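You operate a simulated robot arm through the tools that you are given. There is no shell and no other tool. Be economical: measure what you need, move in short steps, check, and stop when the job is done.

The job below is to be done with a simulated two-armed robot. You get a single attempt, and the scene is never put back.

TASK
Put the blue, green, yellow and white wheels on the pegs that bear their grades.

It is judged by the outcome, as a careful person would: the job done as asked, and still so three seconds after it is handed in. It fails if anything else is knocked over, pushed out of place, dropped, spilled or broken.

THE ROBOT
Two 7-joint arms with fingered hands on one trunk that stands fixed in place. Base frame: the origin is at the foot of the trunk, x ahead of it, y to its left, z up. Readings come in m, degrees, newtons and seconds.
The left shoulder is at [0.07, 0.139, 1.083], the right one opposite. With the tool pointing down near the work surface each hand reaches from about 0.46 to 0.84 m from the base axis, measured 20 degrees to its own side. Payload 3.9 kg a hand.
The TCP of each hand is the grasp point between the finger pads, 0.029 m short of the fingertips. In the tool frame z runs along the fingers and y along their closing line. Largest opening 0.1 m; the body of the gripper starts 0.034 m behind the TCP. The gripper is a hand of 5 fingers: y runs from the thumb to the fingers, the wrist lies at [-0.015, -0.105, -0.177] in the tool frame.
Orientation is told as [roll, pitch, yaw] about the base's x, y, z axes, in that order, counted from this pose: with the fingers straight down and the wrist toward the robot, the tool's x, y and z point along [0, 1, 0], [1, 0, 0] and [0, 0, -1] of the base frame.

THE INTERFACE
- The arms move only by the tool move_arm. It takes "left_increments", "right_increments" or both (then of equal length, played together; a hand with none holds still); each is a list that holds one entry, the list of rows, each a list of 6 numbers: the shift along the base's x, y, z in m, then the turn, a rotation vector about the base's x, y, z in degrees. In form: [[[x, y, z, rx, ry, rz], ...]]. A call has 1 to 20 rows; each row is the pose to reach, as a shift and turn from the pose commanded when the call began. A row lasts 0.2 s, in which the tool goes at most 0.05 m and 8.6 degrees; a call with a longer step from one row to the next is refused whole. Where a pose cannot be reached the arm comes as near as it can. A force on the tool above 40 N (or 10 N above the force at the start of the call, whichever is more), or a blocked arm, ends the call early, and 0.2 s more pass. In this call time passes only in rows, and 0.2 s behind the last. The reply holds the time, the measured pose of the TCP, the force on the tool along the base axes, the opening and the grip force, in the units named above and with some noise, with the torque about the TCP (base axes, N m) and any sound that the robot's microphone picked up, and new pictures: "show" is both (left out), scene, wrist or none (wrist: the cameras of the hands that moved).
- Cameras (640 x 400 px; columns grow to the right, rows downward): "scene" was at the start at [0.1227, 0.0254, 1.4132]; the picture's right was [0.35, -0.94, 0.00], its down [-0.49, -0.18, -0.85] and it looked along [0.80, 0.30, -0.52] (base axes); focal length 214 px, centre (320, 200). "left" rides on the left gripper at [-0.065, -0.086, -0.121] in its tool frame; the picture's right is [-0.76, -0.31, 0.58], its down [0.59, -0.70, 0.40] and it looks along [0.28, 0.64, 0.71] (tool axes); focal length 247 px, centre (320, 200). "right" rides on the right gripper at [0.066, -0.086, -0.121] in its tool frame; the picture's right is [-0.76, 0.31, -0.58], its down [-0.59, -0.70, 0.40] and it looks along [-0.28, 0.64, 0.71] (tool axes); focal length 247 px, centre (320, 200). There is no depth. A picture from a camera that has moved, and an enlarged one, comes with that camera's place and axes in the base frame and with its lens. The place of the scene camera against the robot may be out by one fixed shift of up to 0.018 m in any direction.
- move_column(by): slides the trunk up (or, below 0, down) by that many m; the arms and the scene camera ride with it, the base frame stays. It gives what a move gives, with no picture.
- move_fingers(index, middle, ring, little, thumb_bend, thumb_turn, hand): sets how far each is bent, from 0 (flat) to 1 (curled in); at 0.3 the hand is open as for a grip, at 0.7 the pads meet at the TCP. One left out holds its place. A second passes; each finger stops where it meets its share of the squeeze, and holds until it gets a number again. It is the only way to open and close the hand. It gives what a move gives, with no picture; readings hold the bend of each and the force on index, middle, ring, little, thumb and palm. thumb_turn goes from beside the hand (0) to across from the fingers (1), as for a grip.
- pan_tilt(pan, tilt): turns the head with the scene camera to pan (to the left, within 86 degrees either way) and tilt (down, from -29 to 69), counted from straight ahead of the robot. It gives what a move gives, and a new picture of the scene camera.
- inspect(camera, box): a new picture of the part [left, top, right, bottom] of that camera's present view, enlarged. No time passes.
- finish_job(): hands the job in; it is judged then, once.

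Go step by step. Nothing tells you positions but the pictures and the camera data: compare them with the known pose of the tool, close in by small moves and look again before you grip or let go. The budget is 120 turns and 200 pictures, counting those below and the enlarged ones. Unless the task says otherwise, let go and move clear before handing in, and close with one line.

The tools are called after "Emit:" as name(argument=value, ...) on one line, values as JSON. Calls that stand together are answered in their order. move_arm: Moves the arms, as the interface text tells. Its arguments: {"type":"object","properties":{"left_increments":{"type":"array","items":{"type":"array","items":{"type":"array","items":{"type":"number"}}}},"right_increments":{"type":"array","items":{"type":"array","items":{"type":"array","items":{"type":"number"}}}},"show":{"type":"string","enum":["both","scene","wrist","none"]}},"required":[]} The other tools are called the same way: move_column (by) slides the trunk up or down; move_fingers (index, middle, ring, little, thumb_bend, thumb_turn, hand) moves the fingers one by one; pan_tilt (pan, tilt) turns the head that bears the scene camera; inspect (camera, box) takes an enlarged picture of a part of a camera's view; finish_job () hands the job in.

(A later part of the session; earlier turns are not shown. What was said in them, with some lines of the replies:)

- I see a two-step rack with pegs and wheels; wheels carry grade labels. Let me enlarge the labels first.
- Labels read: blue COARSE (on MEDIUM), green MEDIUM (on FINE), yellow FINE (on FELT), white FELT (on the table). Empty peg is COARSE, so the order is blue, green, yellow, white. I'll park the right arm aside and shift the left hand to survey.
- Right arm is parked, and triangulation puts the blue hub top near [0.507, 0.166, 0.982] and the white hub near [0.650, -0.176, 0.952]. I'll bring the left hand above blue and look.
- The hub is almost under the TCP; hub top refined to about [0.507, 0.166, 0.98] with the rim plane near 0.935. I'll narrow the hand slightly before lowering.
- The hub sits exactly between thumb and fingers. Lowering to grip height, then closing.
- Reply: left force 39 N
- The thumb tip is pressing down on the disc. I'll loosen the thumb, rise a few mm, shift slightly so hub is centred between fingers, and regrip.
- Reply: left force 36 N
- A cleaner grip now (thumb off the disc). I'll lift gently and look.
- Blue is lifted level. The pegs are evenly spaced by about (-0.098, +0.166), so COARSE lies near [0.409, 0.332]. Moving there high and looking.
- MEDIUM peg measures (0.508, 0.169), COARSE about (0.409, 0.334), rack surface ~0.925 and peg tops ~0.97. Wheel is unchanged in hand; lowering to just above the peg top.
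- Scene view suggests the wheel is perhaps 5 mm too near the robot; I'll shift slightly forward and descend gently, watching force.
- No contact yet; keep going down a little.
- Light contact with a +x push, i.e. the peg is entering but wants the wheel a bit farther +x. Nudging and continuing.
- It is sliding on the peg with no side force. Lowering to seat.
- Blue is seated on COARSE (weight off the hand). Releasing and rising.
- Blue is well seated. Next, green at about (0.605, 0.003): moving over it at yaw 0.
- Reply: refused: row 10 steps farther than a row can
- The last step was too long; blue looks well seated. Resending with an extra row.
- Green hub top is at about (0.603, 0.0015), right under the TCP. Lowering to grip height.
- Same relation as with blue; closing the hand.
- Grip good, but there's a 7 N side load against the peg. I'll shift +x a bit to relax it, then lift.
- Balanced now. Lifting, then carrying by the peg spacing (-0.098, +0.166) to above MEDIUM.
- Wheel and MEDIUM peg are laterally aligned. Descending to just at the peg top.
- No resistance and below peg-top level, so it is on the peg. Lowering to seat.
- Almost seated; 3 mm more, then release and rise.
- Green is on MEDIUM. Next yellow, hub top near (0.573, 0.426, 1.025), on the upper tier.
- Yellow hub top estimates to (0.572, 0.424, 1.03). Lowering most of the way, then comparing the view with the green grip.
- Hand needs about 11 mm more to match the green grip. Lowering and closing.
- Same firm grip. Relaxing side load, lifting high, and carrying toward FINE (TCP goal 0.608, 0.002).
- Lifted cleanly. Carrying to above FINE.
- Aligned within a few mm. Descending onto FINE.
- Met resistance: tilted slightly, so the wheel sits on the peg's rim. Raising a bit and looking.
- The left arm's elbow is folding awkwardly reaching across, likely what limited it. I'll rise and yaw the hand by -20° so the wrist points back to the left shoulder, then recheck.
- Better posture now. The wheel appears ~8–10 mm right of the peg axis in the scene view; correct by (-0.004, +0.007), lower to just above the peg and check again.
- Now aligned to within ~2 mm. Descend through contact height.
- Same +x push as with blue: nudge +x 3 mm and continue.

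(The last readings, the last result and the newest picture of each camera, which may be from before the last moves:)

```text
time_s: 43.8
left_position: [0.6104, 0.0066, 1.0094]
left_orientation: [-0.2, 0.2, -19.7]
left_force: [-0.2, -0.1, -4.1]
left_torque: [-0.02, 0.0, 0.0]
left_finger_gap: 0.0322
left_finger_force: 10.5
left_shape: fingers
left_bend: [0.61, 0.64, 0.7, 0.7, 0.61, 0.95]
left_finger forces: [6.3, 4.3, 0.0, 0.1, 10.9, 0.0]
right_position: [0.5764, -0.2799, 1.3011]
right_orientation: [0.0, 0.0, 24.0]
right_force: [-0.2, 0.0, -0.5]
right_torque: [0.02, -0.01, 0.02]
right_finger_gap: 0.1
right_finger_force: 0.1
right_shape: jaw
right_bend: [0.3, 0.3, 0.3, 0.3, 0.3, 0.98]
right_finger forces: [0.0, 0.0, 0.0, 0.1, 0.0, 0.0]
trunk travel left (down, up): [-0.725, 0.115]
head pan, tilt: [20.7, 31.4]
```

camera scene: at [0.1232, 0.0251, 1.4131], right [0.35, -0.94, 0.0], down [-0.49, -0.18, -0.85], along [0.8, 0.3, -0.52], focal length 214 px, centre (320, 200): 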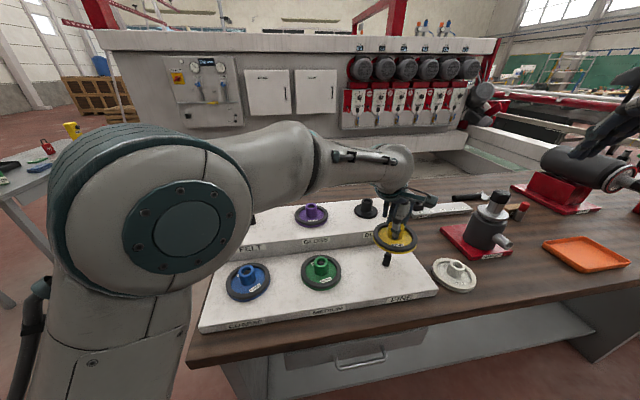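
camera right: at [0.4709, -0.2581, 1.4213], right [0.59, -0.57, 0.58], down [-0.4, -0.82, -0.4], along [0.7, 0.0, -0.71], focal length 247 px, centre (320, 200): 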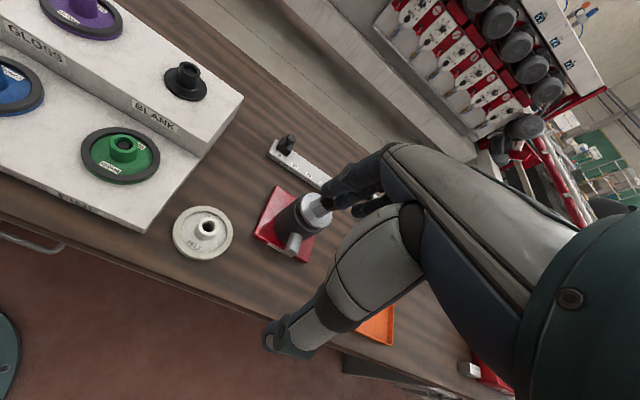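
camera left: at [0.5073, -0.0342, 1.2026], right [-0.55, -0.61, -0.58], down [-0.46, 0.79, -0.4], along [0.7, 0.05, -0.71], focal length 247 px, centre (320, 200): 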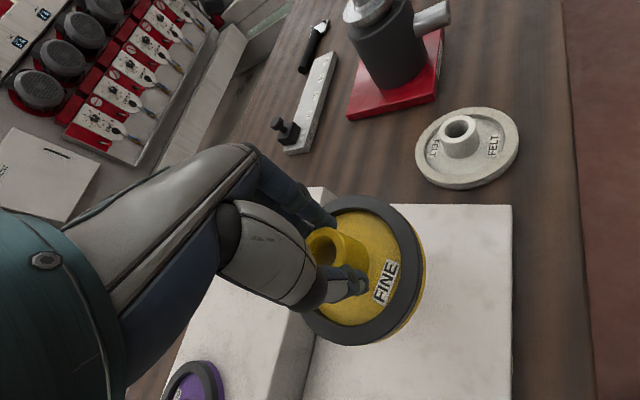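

On the peg with no side force. Seating.

Emit:
move_arm(left_increments=[[[0, 0, -0.008, 0, 0, 0], [0, 0, -0.015, 0, 0, 0], [0, 0, -0.021, 0, 0, 0]]], show="none")

Emit:
inspect(camera="scene", box=[340, 210, 440, 290])

```text
time_s: 44.6
left_position: [0.6094, 0.0047, 0.9877]
left_orientation: [0.0, -0.1, -19.9]
left_force: [1.6, -2.0, -2.0]
left_torque: [-0.03, -0.03, 0.0]
left_finger_gap: 0.0322
left_finger_force: 11.1
left_shape: fingers
left_bend: [0.61, 0.64, 0.7, 0.7, 0.61, 0.95]
left_finger forces: [6.9, 4.9, 0.0, 0.1, 10.7, 0.0]
right_position: [0.5756, -0.281, 1.2995]
right_orientation: [-0.1, 0.0, 24.2]
right_force: [-1.1, 0.6, -0.2]
right_torque: [0.0, -0.04, 0.02]
right_finger_gap: 0.0998
right_finger_force: 0.0
right_shape: jaw
right_bend: [0.3, 0.3, 0.3, 0.3, 0.3, 0.98]
right_finger forces: [0.0, 0.0, 0.1, 0.0, 0.0, 0.0]
trunk travel left (down, up): [-0.725, 0.115]
head pan, tilt: [20.7, 31.4]
```

```text
5.00 times, centred on (390, 250) of scene
camera zoom: at [0.1232, 0.0247, 1.4132], right [0.35, -0.94, 0.0], down [-0.49, -0.18, -0.85], along [0.8, 0.3, -0.52], focal length 1072 px, centre (-30, -50)
```

zoom: 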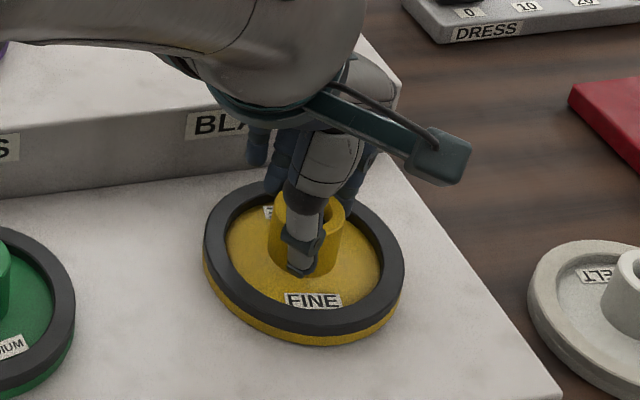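

Seated. Small push, release, rise.

Emit:
move_arm(left_increments=[[[0, 0, -0.003, 0, 0, 0]]], show="none")

Emit:
move_fingers(hand="left", index=0.45, middle=0.45, ring=0.45, little=0.45, thumb_bend=0.45)

Emit:
move_arm(left_increments=[[[0, 0, 0.01, 0, 0, 0], [0, 0, 0.03, 0, 0, 0], [0, 0, 0.07, 0, 0, 0], [0, 0, 0.1, 0, 0, 0]]])

Emit:
inspect(camera="scene", box=[340, 200, 500, 300])

```text
time_s: 45.0
left_position: [0.6087, 0.0048, 0.985]
left_orientation: [0.0, -0.1, -19.8]
left_force: [0.5, -3.2, -0.5]
left_torque: [-0.01, 0.14, 0.02]
left_finger_gap: 0.0322
left_finger_force: 11.4
left_shape: fingers
left_bend: [0.6, 0.64, 0.7, 0.7, 0.61, 0.95]
left_finger forces: [7.2, 4.8, 0.0, 0.0, 10.6, 0.0]
right_position: [0.5749, -0.2804, 1.3015]
right_orientation: [0.0, 0.0, 24.1]
right_force: [-0.5, -0.2, -0.6]
right_torque: [0.0, 0.02, -0.02]
right_finger_gap: 0.1001
right_finger_force: 0.0
right_shape: jaw
right_bend: [0.3, 0.3, 0.3, 0.3, 0.3, 0.98]
right_finger forces: [0.0, 0.0, 0.0, 0.0, 0.0, 0.0]
trunk travel left (down, up): [-0.725, 0.115]
head pan, tilt: [20.7, 31.4]
```

```text
time_s: 46.0
left_position: [0.609, 0.0053, 0.9855]
left_orientation: [0.1, 0.0, -19.8]
left_force: [-0.6, 0.4, -0.8]
left_torque: [0.02, 0.0, -0.02]
left_finger_gap: 0.0622
left_finger_force: 0.1
left_shape: fingers
left_bend: [0.45, 0.45, 0.45, 0.45, 0.45, 0.97]
left_finger forces: [0.1, 0.0, 0.0, 0.0, 0.0, 0.0]
right_position: [0.5743, -0.2811, 1.3019]
right_orientation: [0.0, 0.0, 24.1]
right_force: [0.2, 0.1, 0.7]
right_torque: [-0.03, 0.05, 0.0]
right_finger_gap: 0.0998
right_finger_force: 0.0
right_shape: jaw
right_bend: [0.3, 0.3, 0.3, 0.3, 0.3, 0.98]
right_finger forces: [0.0, 0.0, 0.0, 0.0, 0.0, 0.0]
trunk travel left (down, up): [-0.725, 0.115]
head pan, tilt: [20.7, 31.4]
```

```text
time_s: 47.0
left_position: [0.6066, 0.0056, 1.085]
left_orientation: [-0.1, -0.1, -19.8]
left_force: [-0.3, 0.0, 0.0]
left_torque: [0.04, 0.01, 0.01]
left_finger_gap: 0.0622
left_finger_force: 0.1
left_shape: fingers
left_bend: [0.45, 0.45, 0.45, 0.45, 0.45, 0.97]
left_finger forces: [0.0, 0.1, 0.0, 0.0, 0.0, 0.0]
right_position: [0.5741, -0.2801, 1.3018]
right_orientation: [-0.2, 0.0, 24.1]
right_force: [-0.1, -0.3, -0.9]
right_torque: [-0.02, 0.01, 0.0]
right_finger_gap: 0.0997
right_finger_force: 0.0
right_shape: jaw
right_bend: [0.3, 0.3, 0.3, 0.3, 0.3, 0.98]
right_finger forces: [0.1, 0.0, 0.0, 0.0, 0.0, 0.1]
trunk travel left (down, up): [-0.725, 0.115]
head pan, tilt: [20.7, 31.4]
camera scene: at [0.1222, 0.0256, 1.4132], right [0.35, -0.94, 0.0], down [-0.49, -0.18, -0.85], along [0.8, 0.3, -0.52], focal length 214 px, centre (320, 200)
camera left: at [0.5042, -0.0265, 1.2057], right [-0.55, -0.61, -0.58], down [-0.46, 0.79, -0.4], along [0.7, 0.05, -0.71], focal length 247 px, centre (320, 200)
```

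scene: 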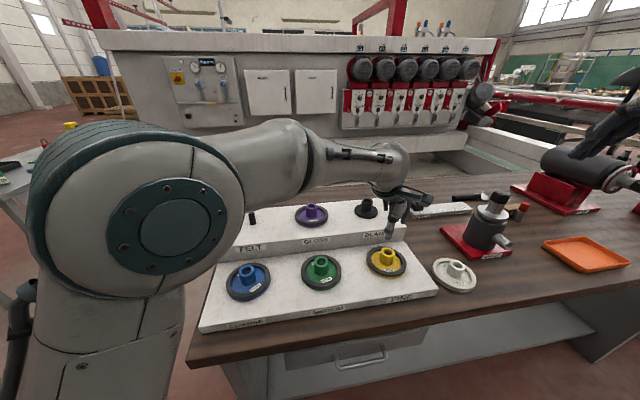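
left: 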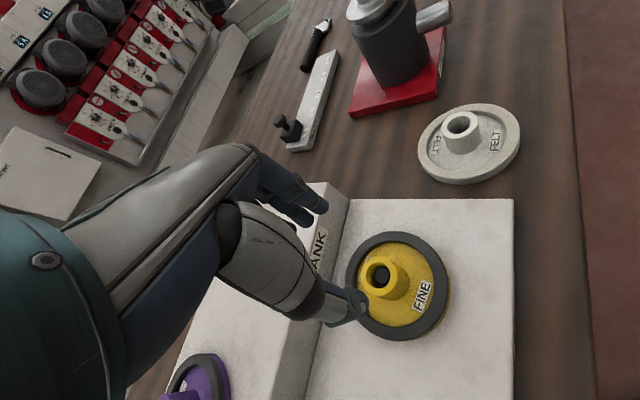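

```text
4.00 times, centred on (420, 250) of scene
camera zoom: at [0.1222, 0.0256, 1.4132], right [0.35, -0.94, 0.0], down [-0.49, -0.18, -0.85], along [0.8, 0.3, -0.52], focal length 858 px, centre (-80, 0)
```

zoom: 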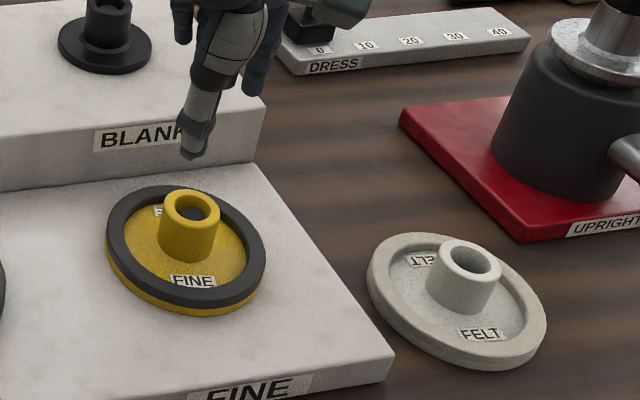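

Yellow is on FINE. White's hub top is at about (0.648, -0.175, 0.952). Moving above it.

Emit:
move_arm(left_increments=[[[0.008, -0.035, 0.0, 0, 0, -2], [0.016, -0.07, 0.0, 0, 0, -4], [0.024, -0.105, 0.0, 0, 0, -6], [0.032, -0.14, 0.0, 0, 0, -8], [0.04, -0.178, 0.0, 0, 0, -8], [0.04, -0.178, -0.03, 0, 0, -8]]])

Emit:
inspect(camera="left", box=[240, 160, 480, 380])

```text
time_s: 48.4
left_position: [0.6609, -0.1563, 1.0664]
left_orientation: [-1.5, -0.7, -26.2]
left_force: [0.5, -0.7, -0.3]
left_torque: [-0.01, 0.0, -0.01]
left_finger_gap: 0.0623
left_finger_force: 0.1
left_shape: fingers
left_bend: [0.45, 0.45, 0.45, 0.45, 0.45, 0.98]
left_finger forces: [0.1, 0.1, 0.0, 0.0, 0.0, 0.0]
right_position: [0.5746, -0.2807, 1.3013]
right_orientation: [0.0, 0.0, 24.1]
right_force: [-0.4, 0.3, -0.6]
right_torque: [0.0, 0.03, 0.01]
right_finger_gap: 0.0996
right_finger_force: 0.0
right_shape: jaw
right_bend: [0.3, 0.3, 0.3, 0.3, 0.3, 0.98]
right_finger forces: [0.1, 0.0, 0.0, 0.0, 0.1, 0.0]
trunk travel left (down, up): [-0.725, 0.115]
head pan, tilt: [20.7, 31.4]
camera scene: at [0.1224, 0.0251, 1.4133], right [0.35, -0.94, 0.0], down [-0.49, -0.18, -0.85], along [0.8, 0.3, -0.52], focal length 214 px, centre (320, 200)
camera left: at [0.556, -0.1747, 1.1877], right [-0.61, -0.56, -0.56], down [-0.37, 0.83, -0.42], along [0.7, -0.05, -0.71], focal length 247 px, centre (320, 200)
```

scene: 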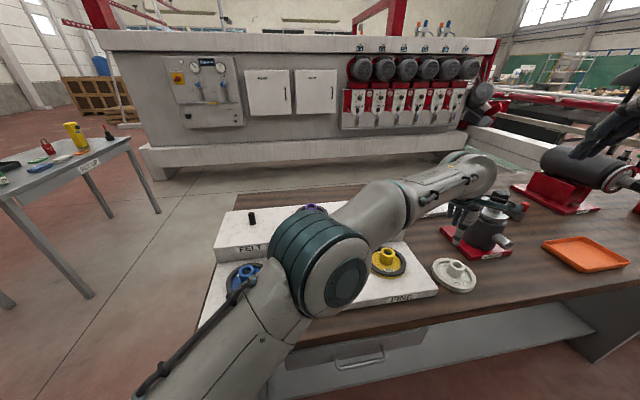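
left: 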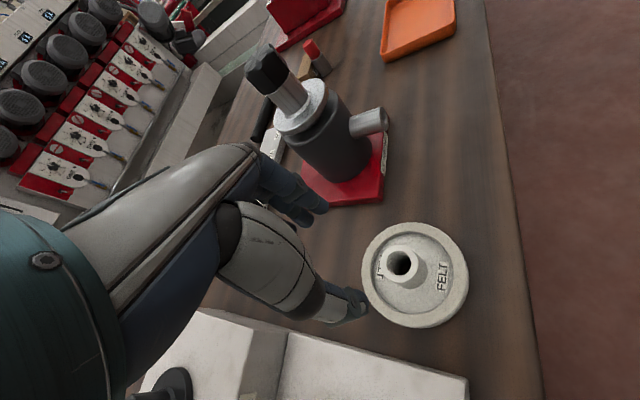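

```text
1.82 times, centred on (360, 270) of left
camera zoom: at [0.556, -0.1747, 1.1877], right [-0.61, -0.56, -0.56], down [-0.37, 0.83, -0.42], along [0.7, -0.05, -0.71], focal length 449 px, centre (247, 73)
```

zoom: 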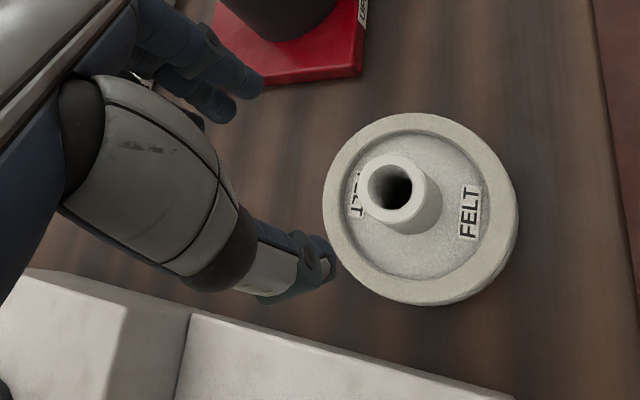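

The left arm is at its limit here (2 cm short and tilting). More negative yaw brings the wrist back toward the left shoulder; I'll try yaw about -60 while staying high.

Emit:
move_arm(left_increments=[[[0, 0.01, 0.03, 0, 0, -4], [0, 0.01, 0.04, 0, 0, -8], [0, 0.01, 0.04, 0, 0, -12], [0, 0.01, 0.04, 0, 0, -16], [0, 0.01, 0.04, 0, 0, -20], [0, 0.01, 0.04, 0, 0, -24], [0, 0.01, 0.04, 0, 0, -28], [0, 0.01, 0.04, 0, 0, -32], [0, 0, 0.04, 0, 0, -32], [0, 0, 0.04, 0, 0, -32]]])

```text
time_s: 50.6
left_position: [0.6433, -0.1641, 1.0917]
left_orientation: [-0.1, -0.1, -59.8]
left_force: [0.4, 0.2, -0.2]
left_torque: [-0.02, 0.01, 0.02]
left_finger_gap: 0.0621
left_finger_force: 0.0
left_shape: fingers
left_bend: [0.45, 0.45, 0.45, 0.45, 0.45, 0.98]
left_finger forces: [0.0, 0.1, 0.1, 0.0, 0.0, 0.0]
left hand out of reach, approached as far as the arm can: row 8, 9, 10
right_position: [0.5751, -0.2803, 1.302]
right_orientation: [0.0, 0.0, 24.0]
right_force: [0.0, -0.8, -0.3]
right_torque: [0.0, 0.0, -0.01]
right_finger_gap: 0.0999
right_finger_force: 0.0
right_shape: jaw
right_bend: [0.3, 0.3, 0.3, 0.3, 0.3, 0.98]
right_finger forces: [0.0, 0.1, 0.0, 0.0, 0.0, 0.1]
trunk travel left (down, up): [-0.725, 0.115]
head pan, tilt: [20.7, 31.4]
camera scene: at [0.1227, 0.0258, 1.4132], right [0.35, -0.94, 0.0], down [-0.49, -0.18, -0.85], along [0.8, 0.3, -0.52], focal length 214 px, centre (320, 200)
camera left: at [0.5443, -0.122, 1.2117], right [-0.81, -0.12, -0.58], down [0.16, 0.9, -0.4], along [0.57, -0.41, -0.71], focal length 247 px, centre (320, 200)
```

scene: 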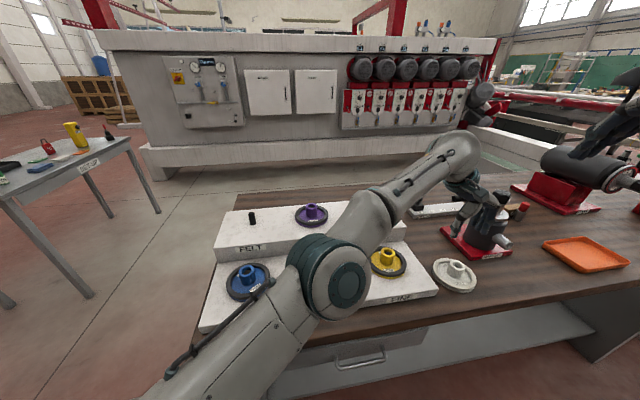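
left: 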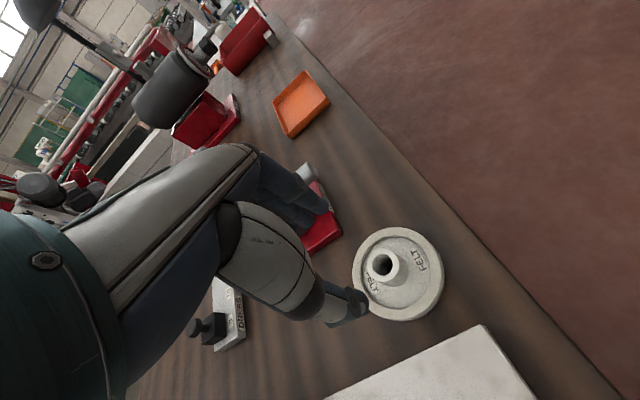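

Much better at this yaw; only ~1 cm short, and since white stands free on the table the fingers can draw it in. I'll set yaw about -52, open a bit wider, and descend part way to see.

Emit:
move_fingers(hand="left", index=0.38, middle=0.38, ring=0.38, little=0.38, thumb_bend=0.4)

Emit:
move_arm(left_increments=[[[0.002, 0.004, 0, 0, 0, 4], [0.003, 0.004, 0, 0, 0, 8], [0.003, 0.004, -0.02, 0, 0, 8], [0.003, 0.004, -0.04, 0, 0, 8], [0.003, 0.004, -0.06, 0, 0, 8]]])

```text
time_s: 51.6
left_position: [0.6437, -0.1633, 1.0903]
left_orientation: [0.0, 0.1, -59.8]
left_force: [-0.4, 0.0, 0.2]
left_torque: [-0.01, -0.01, -0.01]
left_finger_gap: 0.0765
left_finger_force: 0.1
left_shape: fingers
left_bend: [0.38, 0.38, 0.38, 0.38, 0.4, 0.98]
left_finger forces: [0.0, 0.0, 0.0, 0.0, 0.0, 0.1]
right_position: [0.5752, -0.2809, 1.3007]
right_orientation: [0.0, 0.0, 24.2]
right_force: [-0.5, -0.9, -0.1]
right_torque: [0.02, 0.03, 0.0]
right_finger_gap: 0.0997
right_finger_force: 0.1
right_shape: jaw
right_bend: [0.3, 0.3, 0.3, 0.3, 0.3, 0.98]
right_finger forces: [0.0, 0.0, 0.0, 0.1, 0.0, 0.0]
trunk travel left (down, up): [-0.725, 0.115]
head pan, tilt: [20.7, 31.4]
```

```text
time_s: 52.8
left_position: [0.6456, -0.1595, 1.0298]
left_orientation: [0.0, -0.1, -51.9]
left_force: [-0.6, -0.9, -1.2]
left_torque: [-0.03, -0.01, 0.0]
left_finger_gap: 0.0768
left_finger_force: 0.1
left_shape: fingers
left_bend: [0.38, 0.38, 0.38, 0.38, 0.4, 0.98]
left_finger forces: [0.1, 0.0, 0.0, 0.1, 0.0, 0.1]
right_position: [0.5753, -0.2798, 1.3003]
right_orientation: [0.0, 0.0, 24.1]
right_force: [-0.8, 0.2, 0.4]
right_torque: [0.02, 0.01, -0.01]
right_finger_gap: 0.0999
right_finger_force: 0.2
right_shape: jaw
right_bend: [0.3, 0.3, 0.3, 0.3, 0.3, 0.98]
right_finger forces: [0.0, 0.1, 0.0, 0.0, 0.0, 0.0]
trunk travel left (down, up): [-0.725, 0.115]
head pan, tilt: [20.7, 31.4]
camera scene: at [0.1231, 0.0252, 1.4132], right [0.35, -0.94, 0.0], down [-0.49, -0.18, -0.85], along [0.8, 0.3, -0.52], focal length 214 px, centre (320, 200)
camera left: at [0.5416, -0.1326, 1.151], right [-0.78, -0.23, -0.58], down [0.03, 0.92, -0.4], along [0.62, -0.33, -0.71], focal length 247 px, centre (320, 200)
```

scene: 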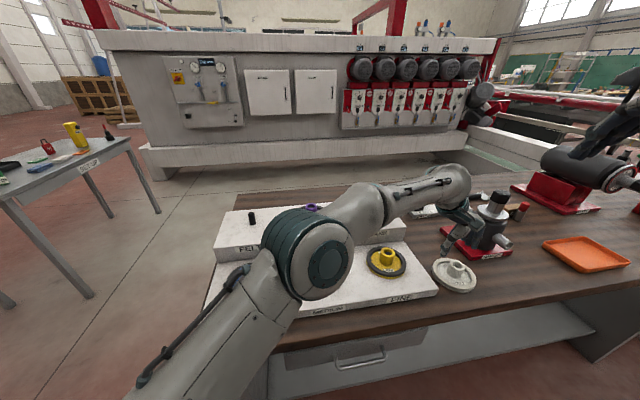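
left: 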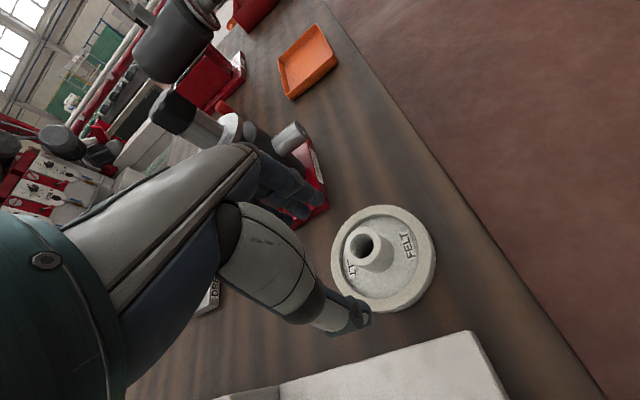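

No reach warning here. Move over the hub (+0.003, -0.013) and down to check.

Emit:
move_arm(left_increments=[[[0.003, -0.007, -0.01, 0, 0, 0], [0.003, -0.014, -0.02, 0, 0, 0], [0.003, -0.014, -0.035, 0, 0, 0]]], show="none")

Emit:
inspect(camera="left", box=[240, 160, 480, 380])

Emit:
inspect(camera="scene", box=[380, 170, 540, 310])

```text
time_s: 53.6
left_position: [0.6486, -0.1731, 0.9958]
left_orientation: [-0.1, -0.1, -51.8]
left_force: [-0.5, -0.4, 0.2]
left_torque: [-0.01, 0.0, 0.0]
left_finger_gap: 0.0769
left_finger_force: 0.1
left_shape: fingers
left_bend: [0.38, 0.38, 0.38, 0.38, 0.4, 0.98]
left_finger forces: [0.0, 0.1, 0.0, 0.0, 0.0, 0.0]
right_position: [0.5764, -0.2798, 1.3009]
right_orientation: [0.1, 0.0, 24.2]
right_force: [-0.1, -0.7, -0.5]
right_torque: [0.02, -0.04, 0.0]
right_finger_gap: 0.0995
right_finger_force: 0.1
right_shape: jaw
right_bend: [0.3, 0.3, 0.3, 0.3, 0.3, 0.98]
right_finger forces: [0.0, 0.0, 0.1, 0.1, 0.0, 0.0]
trunk travel left (down, up): [-0.725, 0.115]
head pan, tilt: [20.7, 31.4]
```

```text
1.82 times, centred on (360, 270) of left
camera zoom: at [0.5456, -0.147, 1.116], right [-0.78, -0.23, -0.58], down [0.03, 0.92, -0.4], along [0.62, -0.33, -0.71], focal length 449 px, centre (247, 73)
```

zoom: 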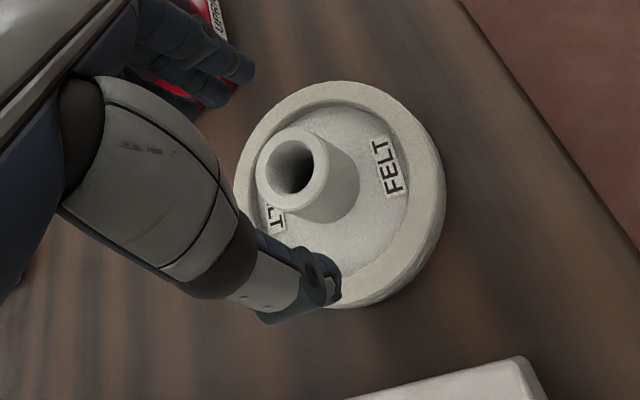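

```text
2.86 times, centred on (460, 240) of scene
camera zoom: at [0.123, 0.0256, 1.4132], right [0.35, -0.94, 0.0], down [-0.49, -0.18, -0.85], along [0.8, 0.3, -0.52], focal length 613 px, centre (-80, 86)
```

zoom: 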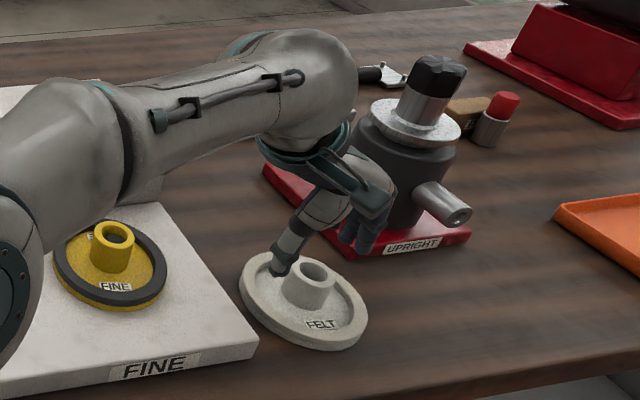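

Reach is fine now; hub ~(0.651, -0.178), 44 mm below TCP. Lowering 30 mm with a small shift, then close.

Emit:
move_arm(left_increments=[[[0.001, -0.003, -0.012, 0, 0, 0], [0.002, -0.005, -0.022, 0, 0, 0], [0.002, -0.005, -0.03, 0, 0, 0]]], show="none")

Emit:
inspect(camera="left", box=[240, 160, 480, 380])

```text
time_s: 54.4
left_position: [0.6516, -0.1775, 0.9659]
left_orientation: [0.0, 0.0, -51.8]
left_force: [0.4, 0.7, -0.1]
left_torque: [0.04, -0.02, 0.02]
left_finger_gap: 0.0771
left_finger_force: 0.0
left_shape: fingers
left_bend: [0.38, 0.38, 0.38, 0.38, 0.4, 0.98]
left_finger forces: [0.0, 0.0, 0.0, 0.0, 0.0, 0.0]
right_position: [0.5758, -0.2795, 1.3007]
right_orientation: [0.0, 0.0, 24.1]
right_force: [0.0, 0.2, -0.1]
right_torque: [-0.02, -0.04, 0.01]
right_finger_gap: 0.0997
right_finger_force: 0.1
right_shape: jaw
right_bend: [0.3, 0.3, 0.3, 0.3, 0.3, 0.98]
right_finger forces: [0.1, 0.0, 0.0, 0.1, 0.0, 0.1]
trunk travel left (down, up): [-0.725, 0.115]
head pan, tilt: [20.7, 31.4]
```

```text
1.82 times, centred on (360, 270) of left
camera zoom: at [0.5474, -0.1507, 1.0872], right [-0.78, -0.23, -0.58], down [0.03, 0.92, -0.4], along [0.62, -0.33, -0.71], focal length 449 px, centre (247, 73)
```

zoom: 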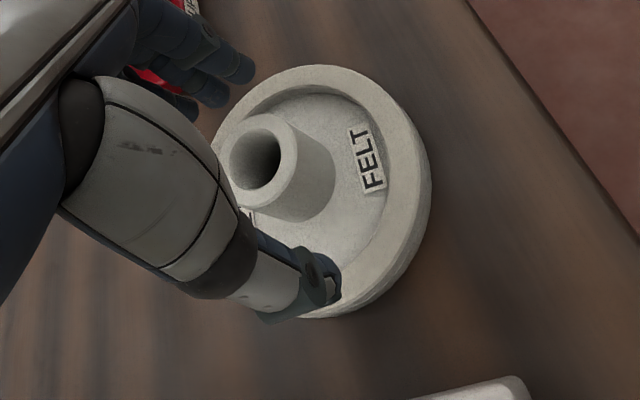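

Matches the earlier grip view. Closing.

Emit:
move_fingers(hand="left", index=0.7, middle=0.7, ring=0.7, little=0.7, thumb_bend=0.7)

Emit:
inspect(camera="left", box=[240, 160, 480, 380])

```text
time_s: 55.4
left_position: [0.6518, -0.1774, 0.967]
left_orientation: [0.0, 0.0, -51.8]
left_force: [1.3, -1.0, 0.7]
left_torque: [0.1, 0.03, -0.04]
left_finger_gap: 0.0324
left_finger_force: 12.5
left_shape: fingers
left_bend: [0.6, 0.62, 0.7, 0.7, 0.61, 0.96]
left_finger forces: [6.8, 6.3, 0.0, 0.0, 11.6, 0.1]
right_position: [0.574, -0.2806, 1.301]
right_orientation: [0.0, 0.0, 24.1]
right_force: [0.9, 0.3, -0.4]
right_torque: [0.03, -0.03, -0.01]
right_finger_gap: 0.0999
right_finger_force: 0.2
right_shape: jaw
right_bend: [0.3, 0.3, 0.3, 0.3, 0.3, 0.98]
right_finger forces: [0.0, 0.1, 0.0, 0.0, 0.0, 0.0]
trunk travel left (down, up): [-0.725, 0.115]
head pan, tilt: [20.7, 31.4]
```

```text
1.82 times, centred on (360, 270) of left
camera zoom: at [0.5477, -0.1507, 1.0873], right [-0.78, -0.23, -0.58], down [0.03, 0.92, -0.4], along [0.62, -0.33, -0.71], focal length 449 px, centre (247, 73)
```

zoom: 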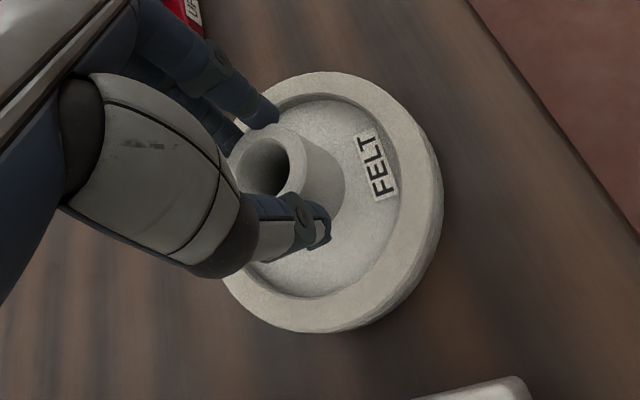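

Secure. Lifting straight up.

Emit:
move_arm(left_increments=[[[0, 0, 0.01, 0, 0, 0], [0, 0.005, 0.03, 0, 0, 0], [0, 0.01, 0.06, 0, 0, 0], [0, 0.015, 0.09, 0, 0, 0], [0, 0.02, 0.12, 0, 0, 0], [-0.005, 0.03, 0.15, 0, 0, 4], [-0.01, 0.04, 0.18, 0, 0, 8]]])

```text
time_s: 57.0
left_position: [0.6412, -0.1366, 1.1477]
left_orientation: [-0.1, 0.1, -43.8]
left_force: [0.8, -0.4, -3.8]
left_torque: [0.0, -0.01, 0.02]
left_finger_gap: 0.0319
left_finger_force: 11.5
left_shape: fingers
left_bend: [0.61, 0.64, 0.7, 0.7, 0.61, 0.96]
left_finger forces: [6.4, 5.6, 0.1, 0.1, 10.7, 0.0]
right_position: [0.5733, -0.2798, 1.3015]
right_orientation: [0.0, 0.1, 24.1]
right_force: [-0.5, -0.1, 0.8]
right_torque: [0.01, -0.02, -0.02]
right_finger_gap: 0.0999
right_finger_force: 0.1
right_shape: jaw
right_bend: [0.3, 0.3, 0.3, 0.3, 0.3, 0.98]
right_finger forces: [0.1, 0.0, 0.0, 0.0, 0.0, 0.1]
trunk travel left (down, up): [-0.725, 0.115]
head pan, tilt: [20.7, 31.4]
camera scene: at [0.1222, 0.0258, 1.4132], right [0.35, -0.94, 0.0], down [-0.49, -0.18, -0.85], along [0.8, 0.3, -0.52], focal length 214 px, centre (320, 200)
camera left: at [0.5347, -0.125, 1.2684], right [-0.75, -0.33, -0.58], down [-0.1, 0.91, -0.4], along [0.66, -0.24, -0.71], focal length 247 px, centre (320, 200)
```

scene: 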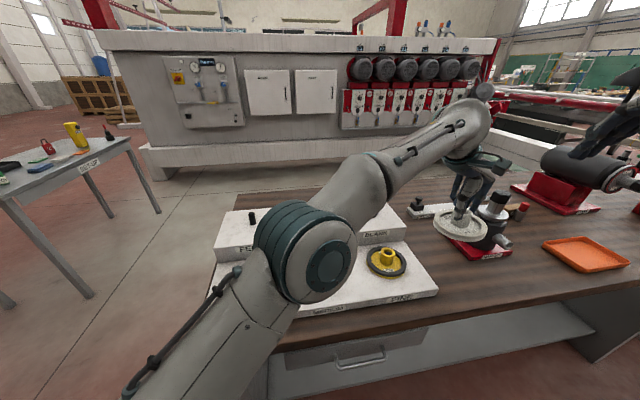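
left: 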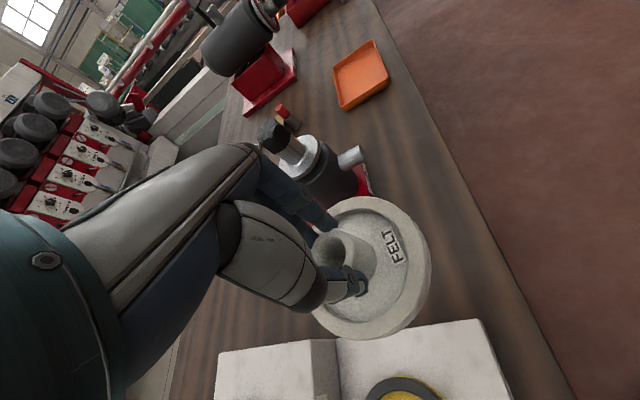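

Carrying white over to above FELT at safe height, turning back to yaw 0 along the way.

Emit:
move_arm(left_increments=[[[-0.005, 0.04, 0.01, 0, 0, 4], [-0.01, 0.08, 0.015, 0, 0, 8], [-0.015, 0.12, 0.015, 0, 0, 13], [-0.02, 0.16, 0.015, 0, 0, 18], [-0.025, 0.2, 0.015, 0, 0, 22], [-0.03, 0.24, 0.015, 0, 0, 26], [-0.035, 0.28, 0.015, 0, 0, 30], [-0.04, 0.32, 0.015, 0, 0, 34], [-0.045, 0.36, 0.015, 0, 0, 38], [-0.05, 0.4, 0.015, 0, 0, 41], [-0.055, 0.44, 0.015, 0, 0, 44], [-0.06, 0.48, 0.015, 0, 0, 44], [-0.065, 0.52, 0.015, 0, 0, 44], [-0.066, 0.56, 0.015, 0, 0, 44]]])

Emit:
inspect(camera="scene", box=[190, 140, 310, 260])

```text
time_s: 60.0
left_position: [0.5715, 0.4265, 1.1582]
left_orientation: [-0.1, 0.0, 0.2]
left_force: [-0.3, 0.0, -3.5]
left_torque: [0.03, -0.04, 0.01]
left_finger_gap: 0.0314
left_finger_force: 11.2
left_shape: fingers
left_bend: [0.61, 0.64, 0.7, 0.7, 0.61, 0.96]
left_finger forces: [6.4, 5.7, 0.0, 0.1, 10.4, 0.0]
right_position: [0.5763, -0.2784, 1.3019]
right_orientation: [-0.1, 0.0, 24.1]
right_force: [0.1, 0.3, -0.5]
right_torque: [-0.04, -0.04, 0.03]
right_finger_gap: 0.0999
right_finger_force: 0.1
right_shape: jaw
right_bend: [0.3, 0.3, 0.3, 0.3, 0.3, 0.98]
right_finger forces: [0.1, 0.0, 0.1, 0.0, 0.0, 0.0]
trunk travel left (down, up): [-0.725, 0.115]
head pan, tilt: [20.7, 31.4]
camera scene: at [0.1233, 0.027, 1.4131], right [0.35, -0.94, 0.0], down [-0.49, -0.19, -0.85], along [0.8, 0.3, -0.52], focal length 214 px, centre (320, 200)
camera left: at [0.4865, 0.361, 1.2804], right [-0.3, -0.76, -0.57], down [-0.7, 0.59, -0.4], along [0.64, 0.28, -0.71], focal length 247 px, centre (320, 200)
```

scene: 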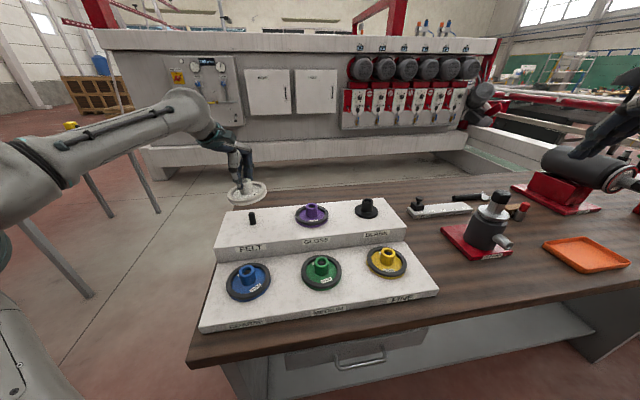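
left: 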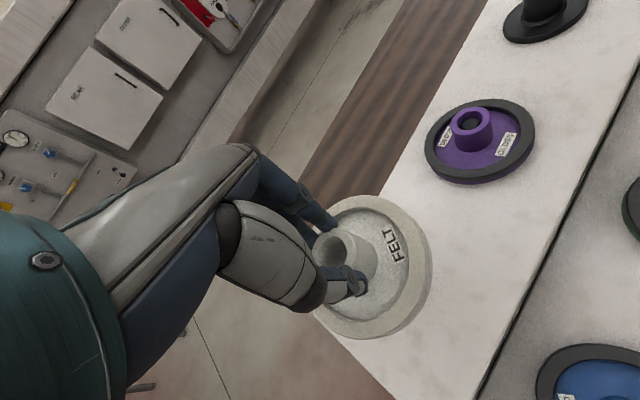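

```text
3.33 times, centred on (250, 200) of scene
camera zoom: at [0.1233, 0.027, 1.4131], right [0.35, -0.94, 0.0], down [-0.49, -0.19, -0.85], along [0.8, 0.3, -0.52], focal length 715 px, centre (553, 200)
```

zoom: 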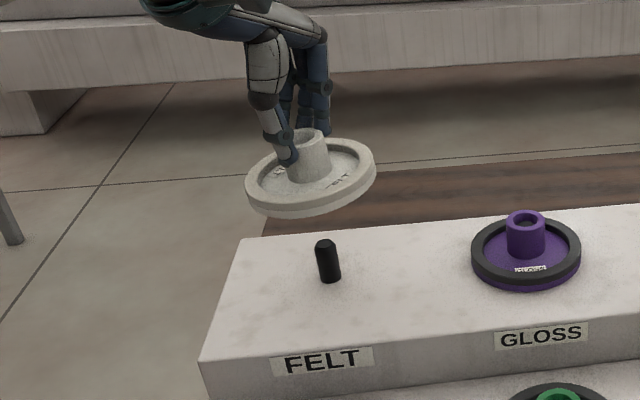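

Above FELT. Lower to just above the peg top and check alignment.

Emit:
move_arm(left_increments=[[[0.002, 0, -0.02, 0, 0, 0], [0.004, -0.001, -0.04, 0, 0, 0], [0.004, -0.001, -0.054, 0, 0, 0]]], show="none")

Emit:
inspect(camera="scene", box=[200, 160, 300, 250])

```text
time_s: 60.8
left_position: [0.5773, 0.4218, 1.1066]
left_orientation: [-0.1, 0.0, 0.3]
left_force: [0.1, 0.6, -3.0]
left_torque: [0.01, 0.01, -0.01]
left_finger_gap: 0.0317
left_finger_force: 10.8
left_shape: fingers
left_bend: [0.61, 0.64, 0.7, 0.7, 0.61, 0.96]
left_finger forces: [6.3, 5.8, 0.0, 0.1, 10.0, 0.0]
right_position: [0.575, -0.2793, 1.3013]
right_orientation: [0.0, 0.0, 24.1]
right_force: [-0.1, 0.8, -1.1]
right_torque: [-0.04, 0.0, 0.02]
right_finger_gap: 0.0995
right_finger_force: 0.2
right_shape: jaw
right_bend: [0.3, 0.3, 0.3, 0.3, 0.3, 0.98]
right_finger forces: [0.0, 0.0, 0.0, 0.0, 0.1, 0.0]
trunk travel left (down, up): [-0.725, 0.115]
head pan, tilt: [20.7, 31.4]
```

```text
4.44 times, centred on (250, 205) of scene
camera zoom: at [0.1233, 0.0259, 1.4131], right [0.35, -0.94, 0.0], down [-0.49, -0.18, -0.85], along [0.8, 0.3, -0.52], focal length 953 px, centre (631, 178)
```

zoom: 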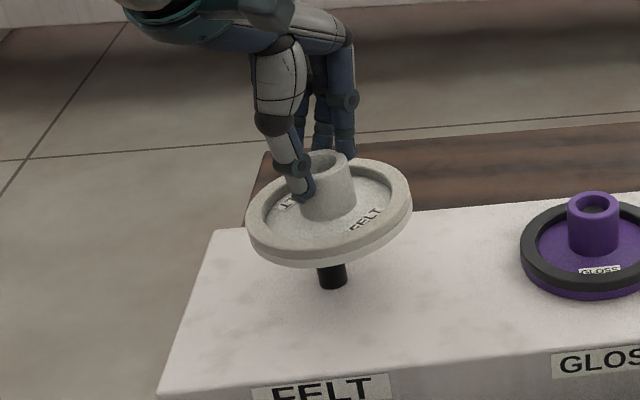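

The wheel looks ~6 mm right of the peg axis. Shift (0, +0.005) and lower gently to contact height.

Emit:
move_arm(left_increments=[[[0, 0.005, 0, 0, 0, 0], [0, 0.005, -0.01, 0, 0, 0], [0, 0.005, -0.018, 0, 0, 0]]], show="none")

Emit:
inspect(camera="scene", box=[200, 160, 300, 250])

```text
time_s: 61.6
left_position: [0.577, 0.4243, 1.0906]
left_orientation: [0.1, -0.2, 0.0]
left_force: [1.1, -0.1, 0.8]
left_torque: [0.12, 0.09, 0.01]
left_finger_gap: 0.0316
left_finger_force: 12.0
left_shape: fingers
left_bend: [0.61, 0.64, 0.7, 0.7, 0.61, 0.96]
left_finger forces: [6.2, 6.6, 0.1, 0.1, 10.5, 0.0]
right_position: [0.5743, -0.2804, 1.3011]
right_orientation: [0.0, -0.2, 24.1]
right_force: [-0.2, -0.6, -0.3]
right_torque: [0.0, -0.01, -0.01]
right_finger_gap: 0.0998
right_finger_force: 0.1
right_shape: jaw
right_bend: [0.3, 0.3, 0.3, 0.3, 0.3, 0.98]
right_finger forces: [0.1, 0.1, 0.1, 0.0, 0.0, 0.1]
trunk travel left (down, up): [-0.725, 0.115]
head pan, tilt: [20.7, 31.4]
```

```text
4.44 times, centred on (250, 205) of scene
camera zoom: at [0.1218, 0.024, 1.4135], right [0.35, -0.94, 0.0], down [-0.49, -0.18, -0.85], along [0.8, 0.3, -0.52], focal length 953 px, centre (631, 178)
```

zoom: 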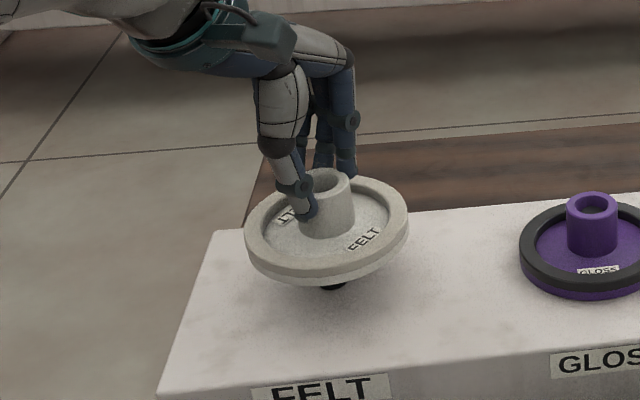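

Light contact on the peg top; torque suggests the peg is toward +y. Lift a hair, shift +y 4 mm, press down again.

Emit:
move_arm(left_increments=[[[0, 0, 0.006, 0, 0, 0], [0, 0.004, 0.006, 0, 0, 0], [0, 0.004, 0, 0, 0, 0], [0, 0.004, -0.006, 0, 0, 0]]], show="none")

```text
time_s: 62.6
left_position: [0.5787, 0.4312, 1.079]
left_orientation: [0.1, 0.4, 0.1]
left_force: [-2.3, -0.4, -3.0]
left_torque: [-0.08, 0.19, -0.04]
left_finger_gap: 0.0314
left_finger_force: 11.4
left_shape: fingers
left_bend: [0.61, 0.65, 0.7, 0.7, 0.61, 0.95]
left_finger forces: [5.8, 5.2, 0.0, 0.0, 11.9, 0.0]
right_position: [0.5766, -0.2782, 1.3005]
right_orientation: [0.0, 0.1, 24.0]
right_force: [0.9, 0.3, -0.3]
right_torque: [0.01, 0.02, 0.01]
right_finger_gap: 0.0995
right_finger_force: 0.0
right_shape: jaw
right_bend: [0.3, 0.3, 0.3, 0.3, 0.3, 0.98]
right_finger forces: [0.1, 0.0, 0.1, 0.1, 0.0, 0.1]
trunk travel left (down, up): [-0.725, 0.115]
head pan, tilt: [20.7, 31.4]
```

It dropped onto the peg, with a slight -x push. Nudge -x and go on down.

Emit:
move_arm(left_increments=[[[-0.002, 0, 0, 0, 0, 0], [-0.003, 0, -0.006, 0, 0, 0], [-0.003, 0, -0.013, 0, 0, 0]]], show="none")

Emit:
inspect(camera="scene", box=[200, 160, 300, 250])

```text
time_s: 63.4
left_position: [0.576, 0.4307, 1.0684]
left_orientation: [-0.2, 0.0, 0.2]
left_force: [-1.1, 0.1, -4.3]
left_torque: [-0.01, -0.03, -0.01]
left_finger_gap: 0.0315
left_finger_force: 11.9
left_shape: fingers
left_bend: [0.61, 0.65, 0.7, 0.7, 0.61, 0.95]
left_finger forces: [6.7, 6.1, 0.0, 0.1, 10.6, 0.1]
right_position: [0.5746, -0.2805, 1.3019]
right_orientation: [0.0, 0.0, 24.1]
right_force: [1.1, -0.1, 0.3]
right_torque: [0.0, -0.02, -0.01]
right_finger_gap: 0.1
right_finger_force: 0.0
right_shape: jaw
right_bend: [0.3, 0.3, 0.3, 0.3, 0.3, 0.98]
right_finger forces: [0.0, 0.1, 0.1, 0.0, 0.1, 0.1]
trunk travel left (down, up): [-0.725, 0.115]
head pan, tilt: [20.7, 31.4]
```

```text
4.44 times, centred on (250, 205) of scene
camera zoom: at [0.1232, 0.0257, 1.4131], right [0.35, -0.94, 0.0], down [-0.49, -0.18, -0.85], along [0.8, 0.3, -0.52], focal length 953 px, centre (631, 178)
```

zoom: 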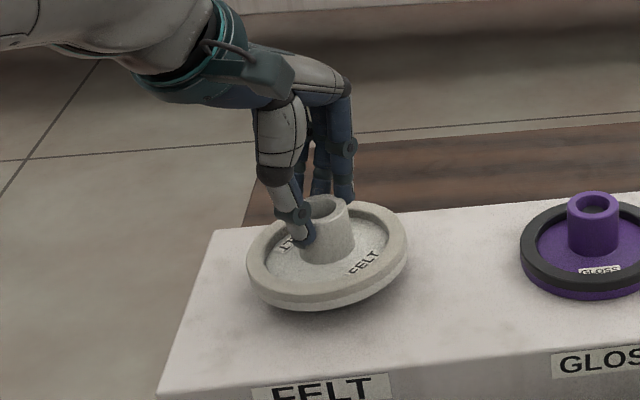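

Sliding on freely. Lowering to the seat in small steps.

Emit:
move_arm(left_increments=[[[0, 0, -0.008, 0, 0, 0], [0, 0, -0.015, 0, 0, 0], [0, 0, -0.02, 0, 0, 0]]], show="none")

Emit:
inspect(camera="scene", box=[200, 160, 300, 250])

```text
time_s: 64.2
left_position: [0.5779, 0.4297, 1.0517]
left_orientation: [0.0, -0.2, 0.2]
left_force: [1.4, 0.7, 3.7]
left_torque: [0.0, 0.12, -0.02]
left_finger_gap: 0.0315
left_finger_force: 12.2
left_shape: fingers
left_bend: [0.61, 0.65, 0.7, 0.7, 0.61, 0.96]
left_finger forces: [7.6, 6.7, 0.0, 0.0, 10.8, 0.1]
right_position: [0.5736, -0.2796, 1.3023]
right_orientation: [0.0, 0.0, 24.2]
right_force: [0.5, 0.7, 0.5]
right_torque: [-0.01, 0.01, 0.0]
right_finger_gap: 0.0998
right_finger_force: 0.1
right_shape: jaw
right_bend: [0.3, 0.3, 0.3, 0.3, 0.3, 0.98]
right_finger forces: [0.0, 0.1, 0.0, 0.1, 0.0, 0.0]
trunk travel left (down, up): [-0.725, 0.115]
head pan, tilt: [20.7, 31.4]
```

```text
4.44 times, centred on (250, 205) of scene
camera zoom: at [0.1224, 0.0252, 1.4134], right [0.35, -0.94, 0.0], down [-0.49, -0.18, -0.85], along [0.8, 0.3, -0.52], focal length 953 px, centre (631, 178)
```

zoom: 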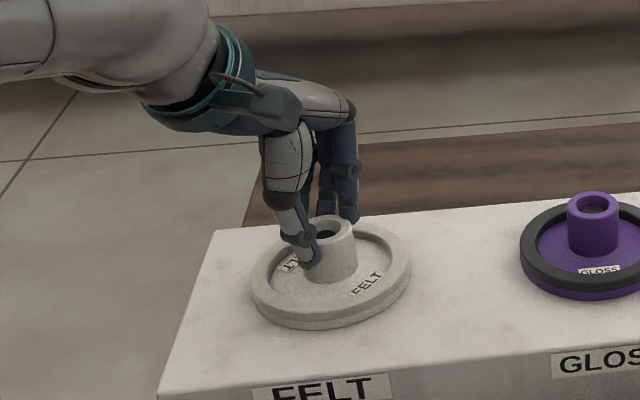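

White rests on the surface of the upper tier. Releasing and rising clear.

Emit:
move_fingers(hand="left", index=0.45, middle=0.45, ring=0.45, little=0.45, thumb_bend=0.45)

Emit:
move_arm(left_increments=[[[0, 0, 0.01, 0, 0, 0], [0, 0, 0.03, 0, 0, 0], [0, 0, 0.07, 0, 0, 0], [0, 0, 0.11, 0, 0, 0], [0, 0, 0.15, 0, 0, 0], [-0.02, 0.03, 0.18, 0, 0, 4], [-0.03, 0.06, 0.2, 0, 0, 8]]], show="scene")

Emit:
inspect(camera="scene", box=[190, 180, 420, 330])

Emit:
inspect(camera="scene", box=[200, 180, 300, 250])

```text
time_s: 65.2
left_position: [0.577, 0.4295, 1.0487]
left_orientation: [-0.1, 0.0, 0.1]
left_force: [-0.9, 0.0, 1.1]
left_torque: [0.0, 0.01, -0.03]
left_finger_gap: 0.062
left_finger_force: 0.0
left_shape: fingers
left_bend: [0.45, 0.45, 0.45, 0.45, 0.45, 0.97]
left_finger forces: [0.1, 0.1, 0.1, 0.0, 0.1, 0.0]
right_position: [0.5744, -0.2799, 1.3021]
right_orientation: [0.1, 0.1, 24.1]
right_force: [0.3, -0.7, 0.3]
right_torque: [0.01, -0.03, 0.02]
right_finger_gap: 0.1001
right_finger_force: 0.1
right_shape: jaw
right_bend: [0.3, 0.3, 0.3, 0.3, 0.3, 0.98]
right_finger forces: [0.1, 0.0, 0.0, 0.0, 0.0, 0.1]
trunk travel left (down, up): [-0.725, 0.115]
head pan, tilt: [20.7, 31.4]
```

```text
time_s: 66.8
left_position: [0.5428, 0.4896, 1.2471]
left_orientation: [-0.1, 0.1, 8.2]
left_force: [-0.6, 0.9, 0.0]
left_torque: [-0.05, 0.02, -0.02]
left_finger_gap: 0.0622
left_finger_force: 0.0
left_shape: fingers
left_bend: [0.45, 0.45, 0.45, 0.45, 0.45, 0.98]
left_finger forces: [0.1, 0.0, 0.0, 0.0, 0.0, 0.0]
right_position: [0.5751, -0.2797, 1.3022]
right_orientation: [0.0, 0.0, 24.2]
right_force: [0.8, 0.6, -0.8]
right_torque: [-0.01, 0.0, 0.0]
right_finger_gap: 0.0997
right_finger_force: 0.1
right_shape: jaw
right_bend: [0.3, 0.3, 0.3, 0.3, 0.3, 0.98]
right_finger forces: [0.0, 0.1, 0.0, 0.0, 0.1, 0.0]
trunk travel left (down, up): [-0.725, 0.115]
head pan, tilt: [20.7, 31.4]
camera scene: at [0.123, 0.0263, 1.4131], right [0.35, -0.94, 0.0], down [-0.49, -0.19, -0.85], along [0.8, 0.3, -0.52], focal length 214 px, centre (320, 200)
```

scene: 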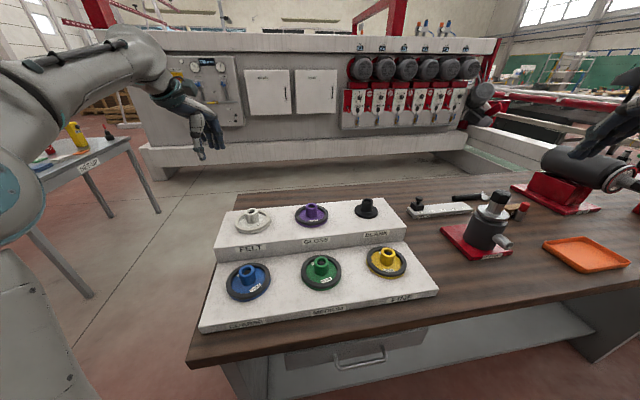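

```text
2.67 times, centred on (305, 255) of scene
camera zoom: at [0.123, 0.0263, 1.4131], right [0.35, -0.94, 0.0], down [-0.49, -0.19, -0.85], along [0.8, 0.3, -0.52], focal length 572 px, centre (360, 53)
```

zoom: 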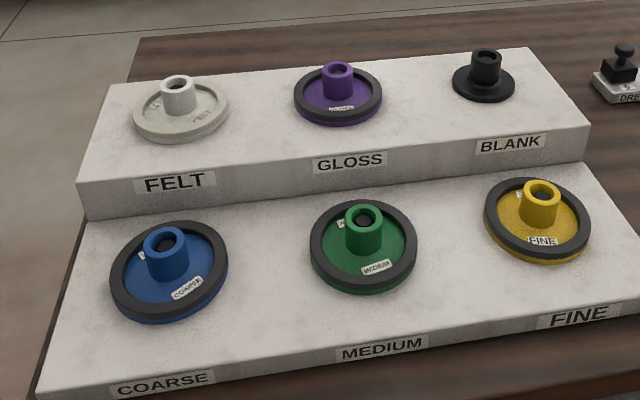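

```text
5.71 times, centred on (250, 215) of scene
camera zoom: at [0.123, 0.0263, 1.4131], right [0.35, -0.94, 0.0], down [-0.49, -0.19, -0.85], along [0.8, 0.3, -0.52], focal length 1226 px, centre (720, 114)
```

zoom: 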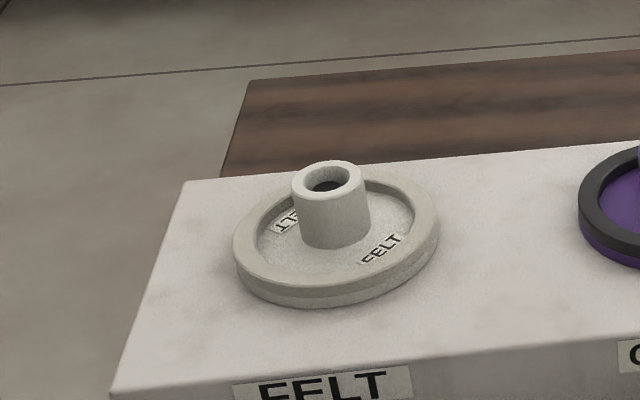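

All four wheels are on their matching pegs, GLOSS and BLANK are untouched, and both hands are clear.

Emit:
finish_job()

```text
The job is handed in.
```

The job is handed in: blue is on COARSE, green on MEDIUM, yellow on FINE and white on FELT. In the last pictures all four looked fully seated, and nothing else had been moved.
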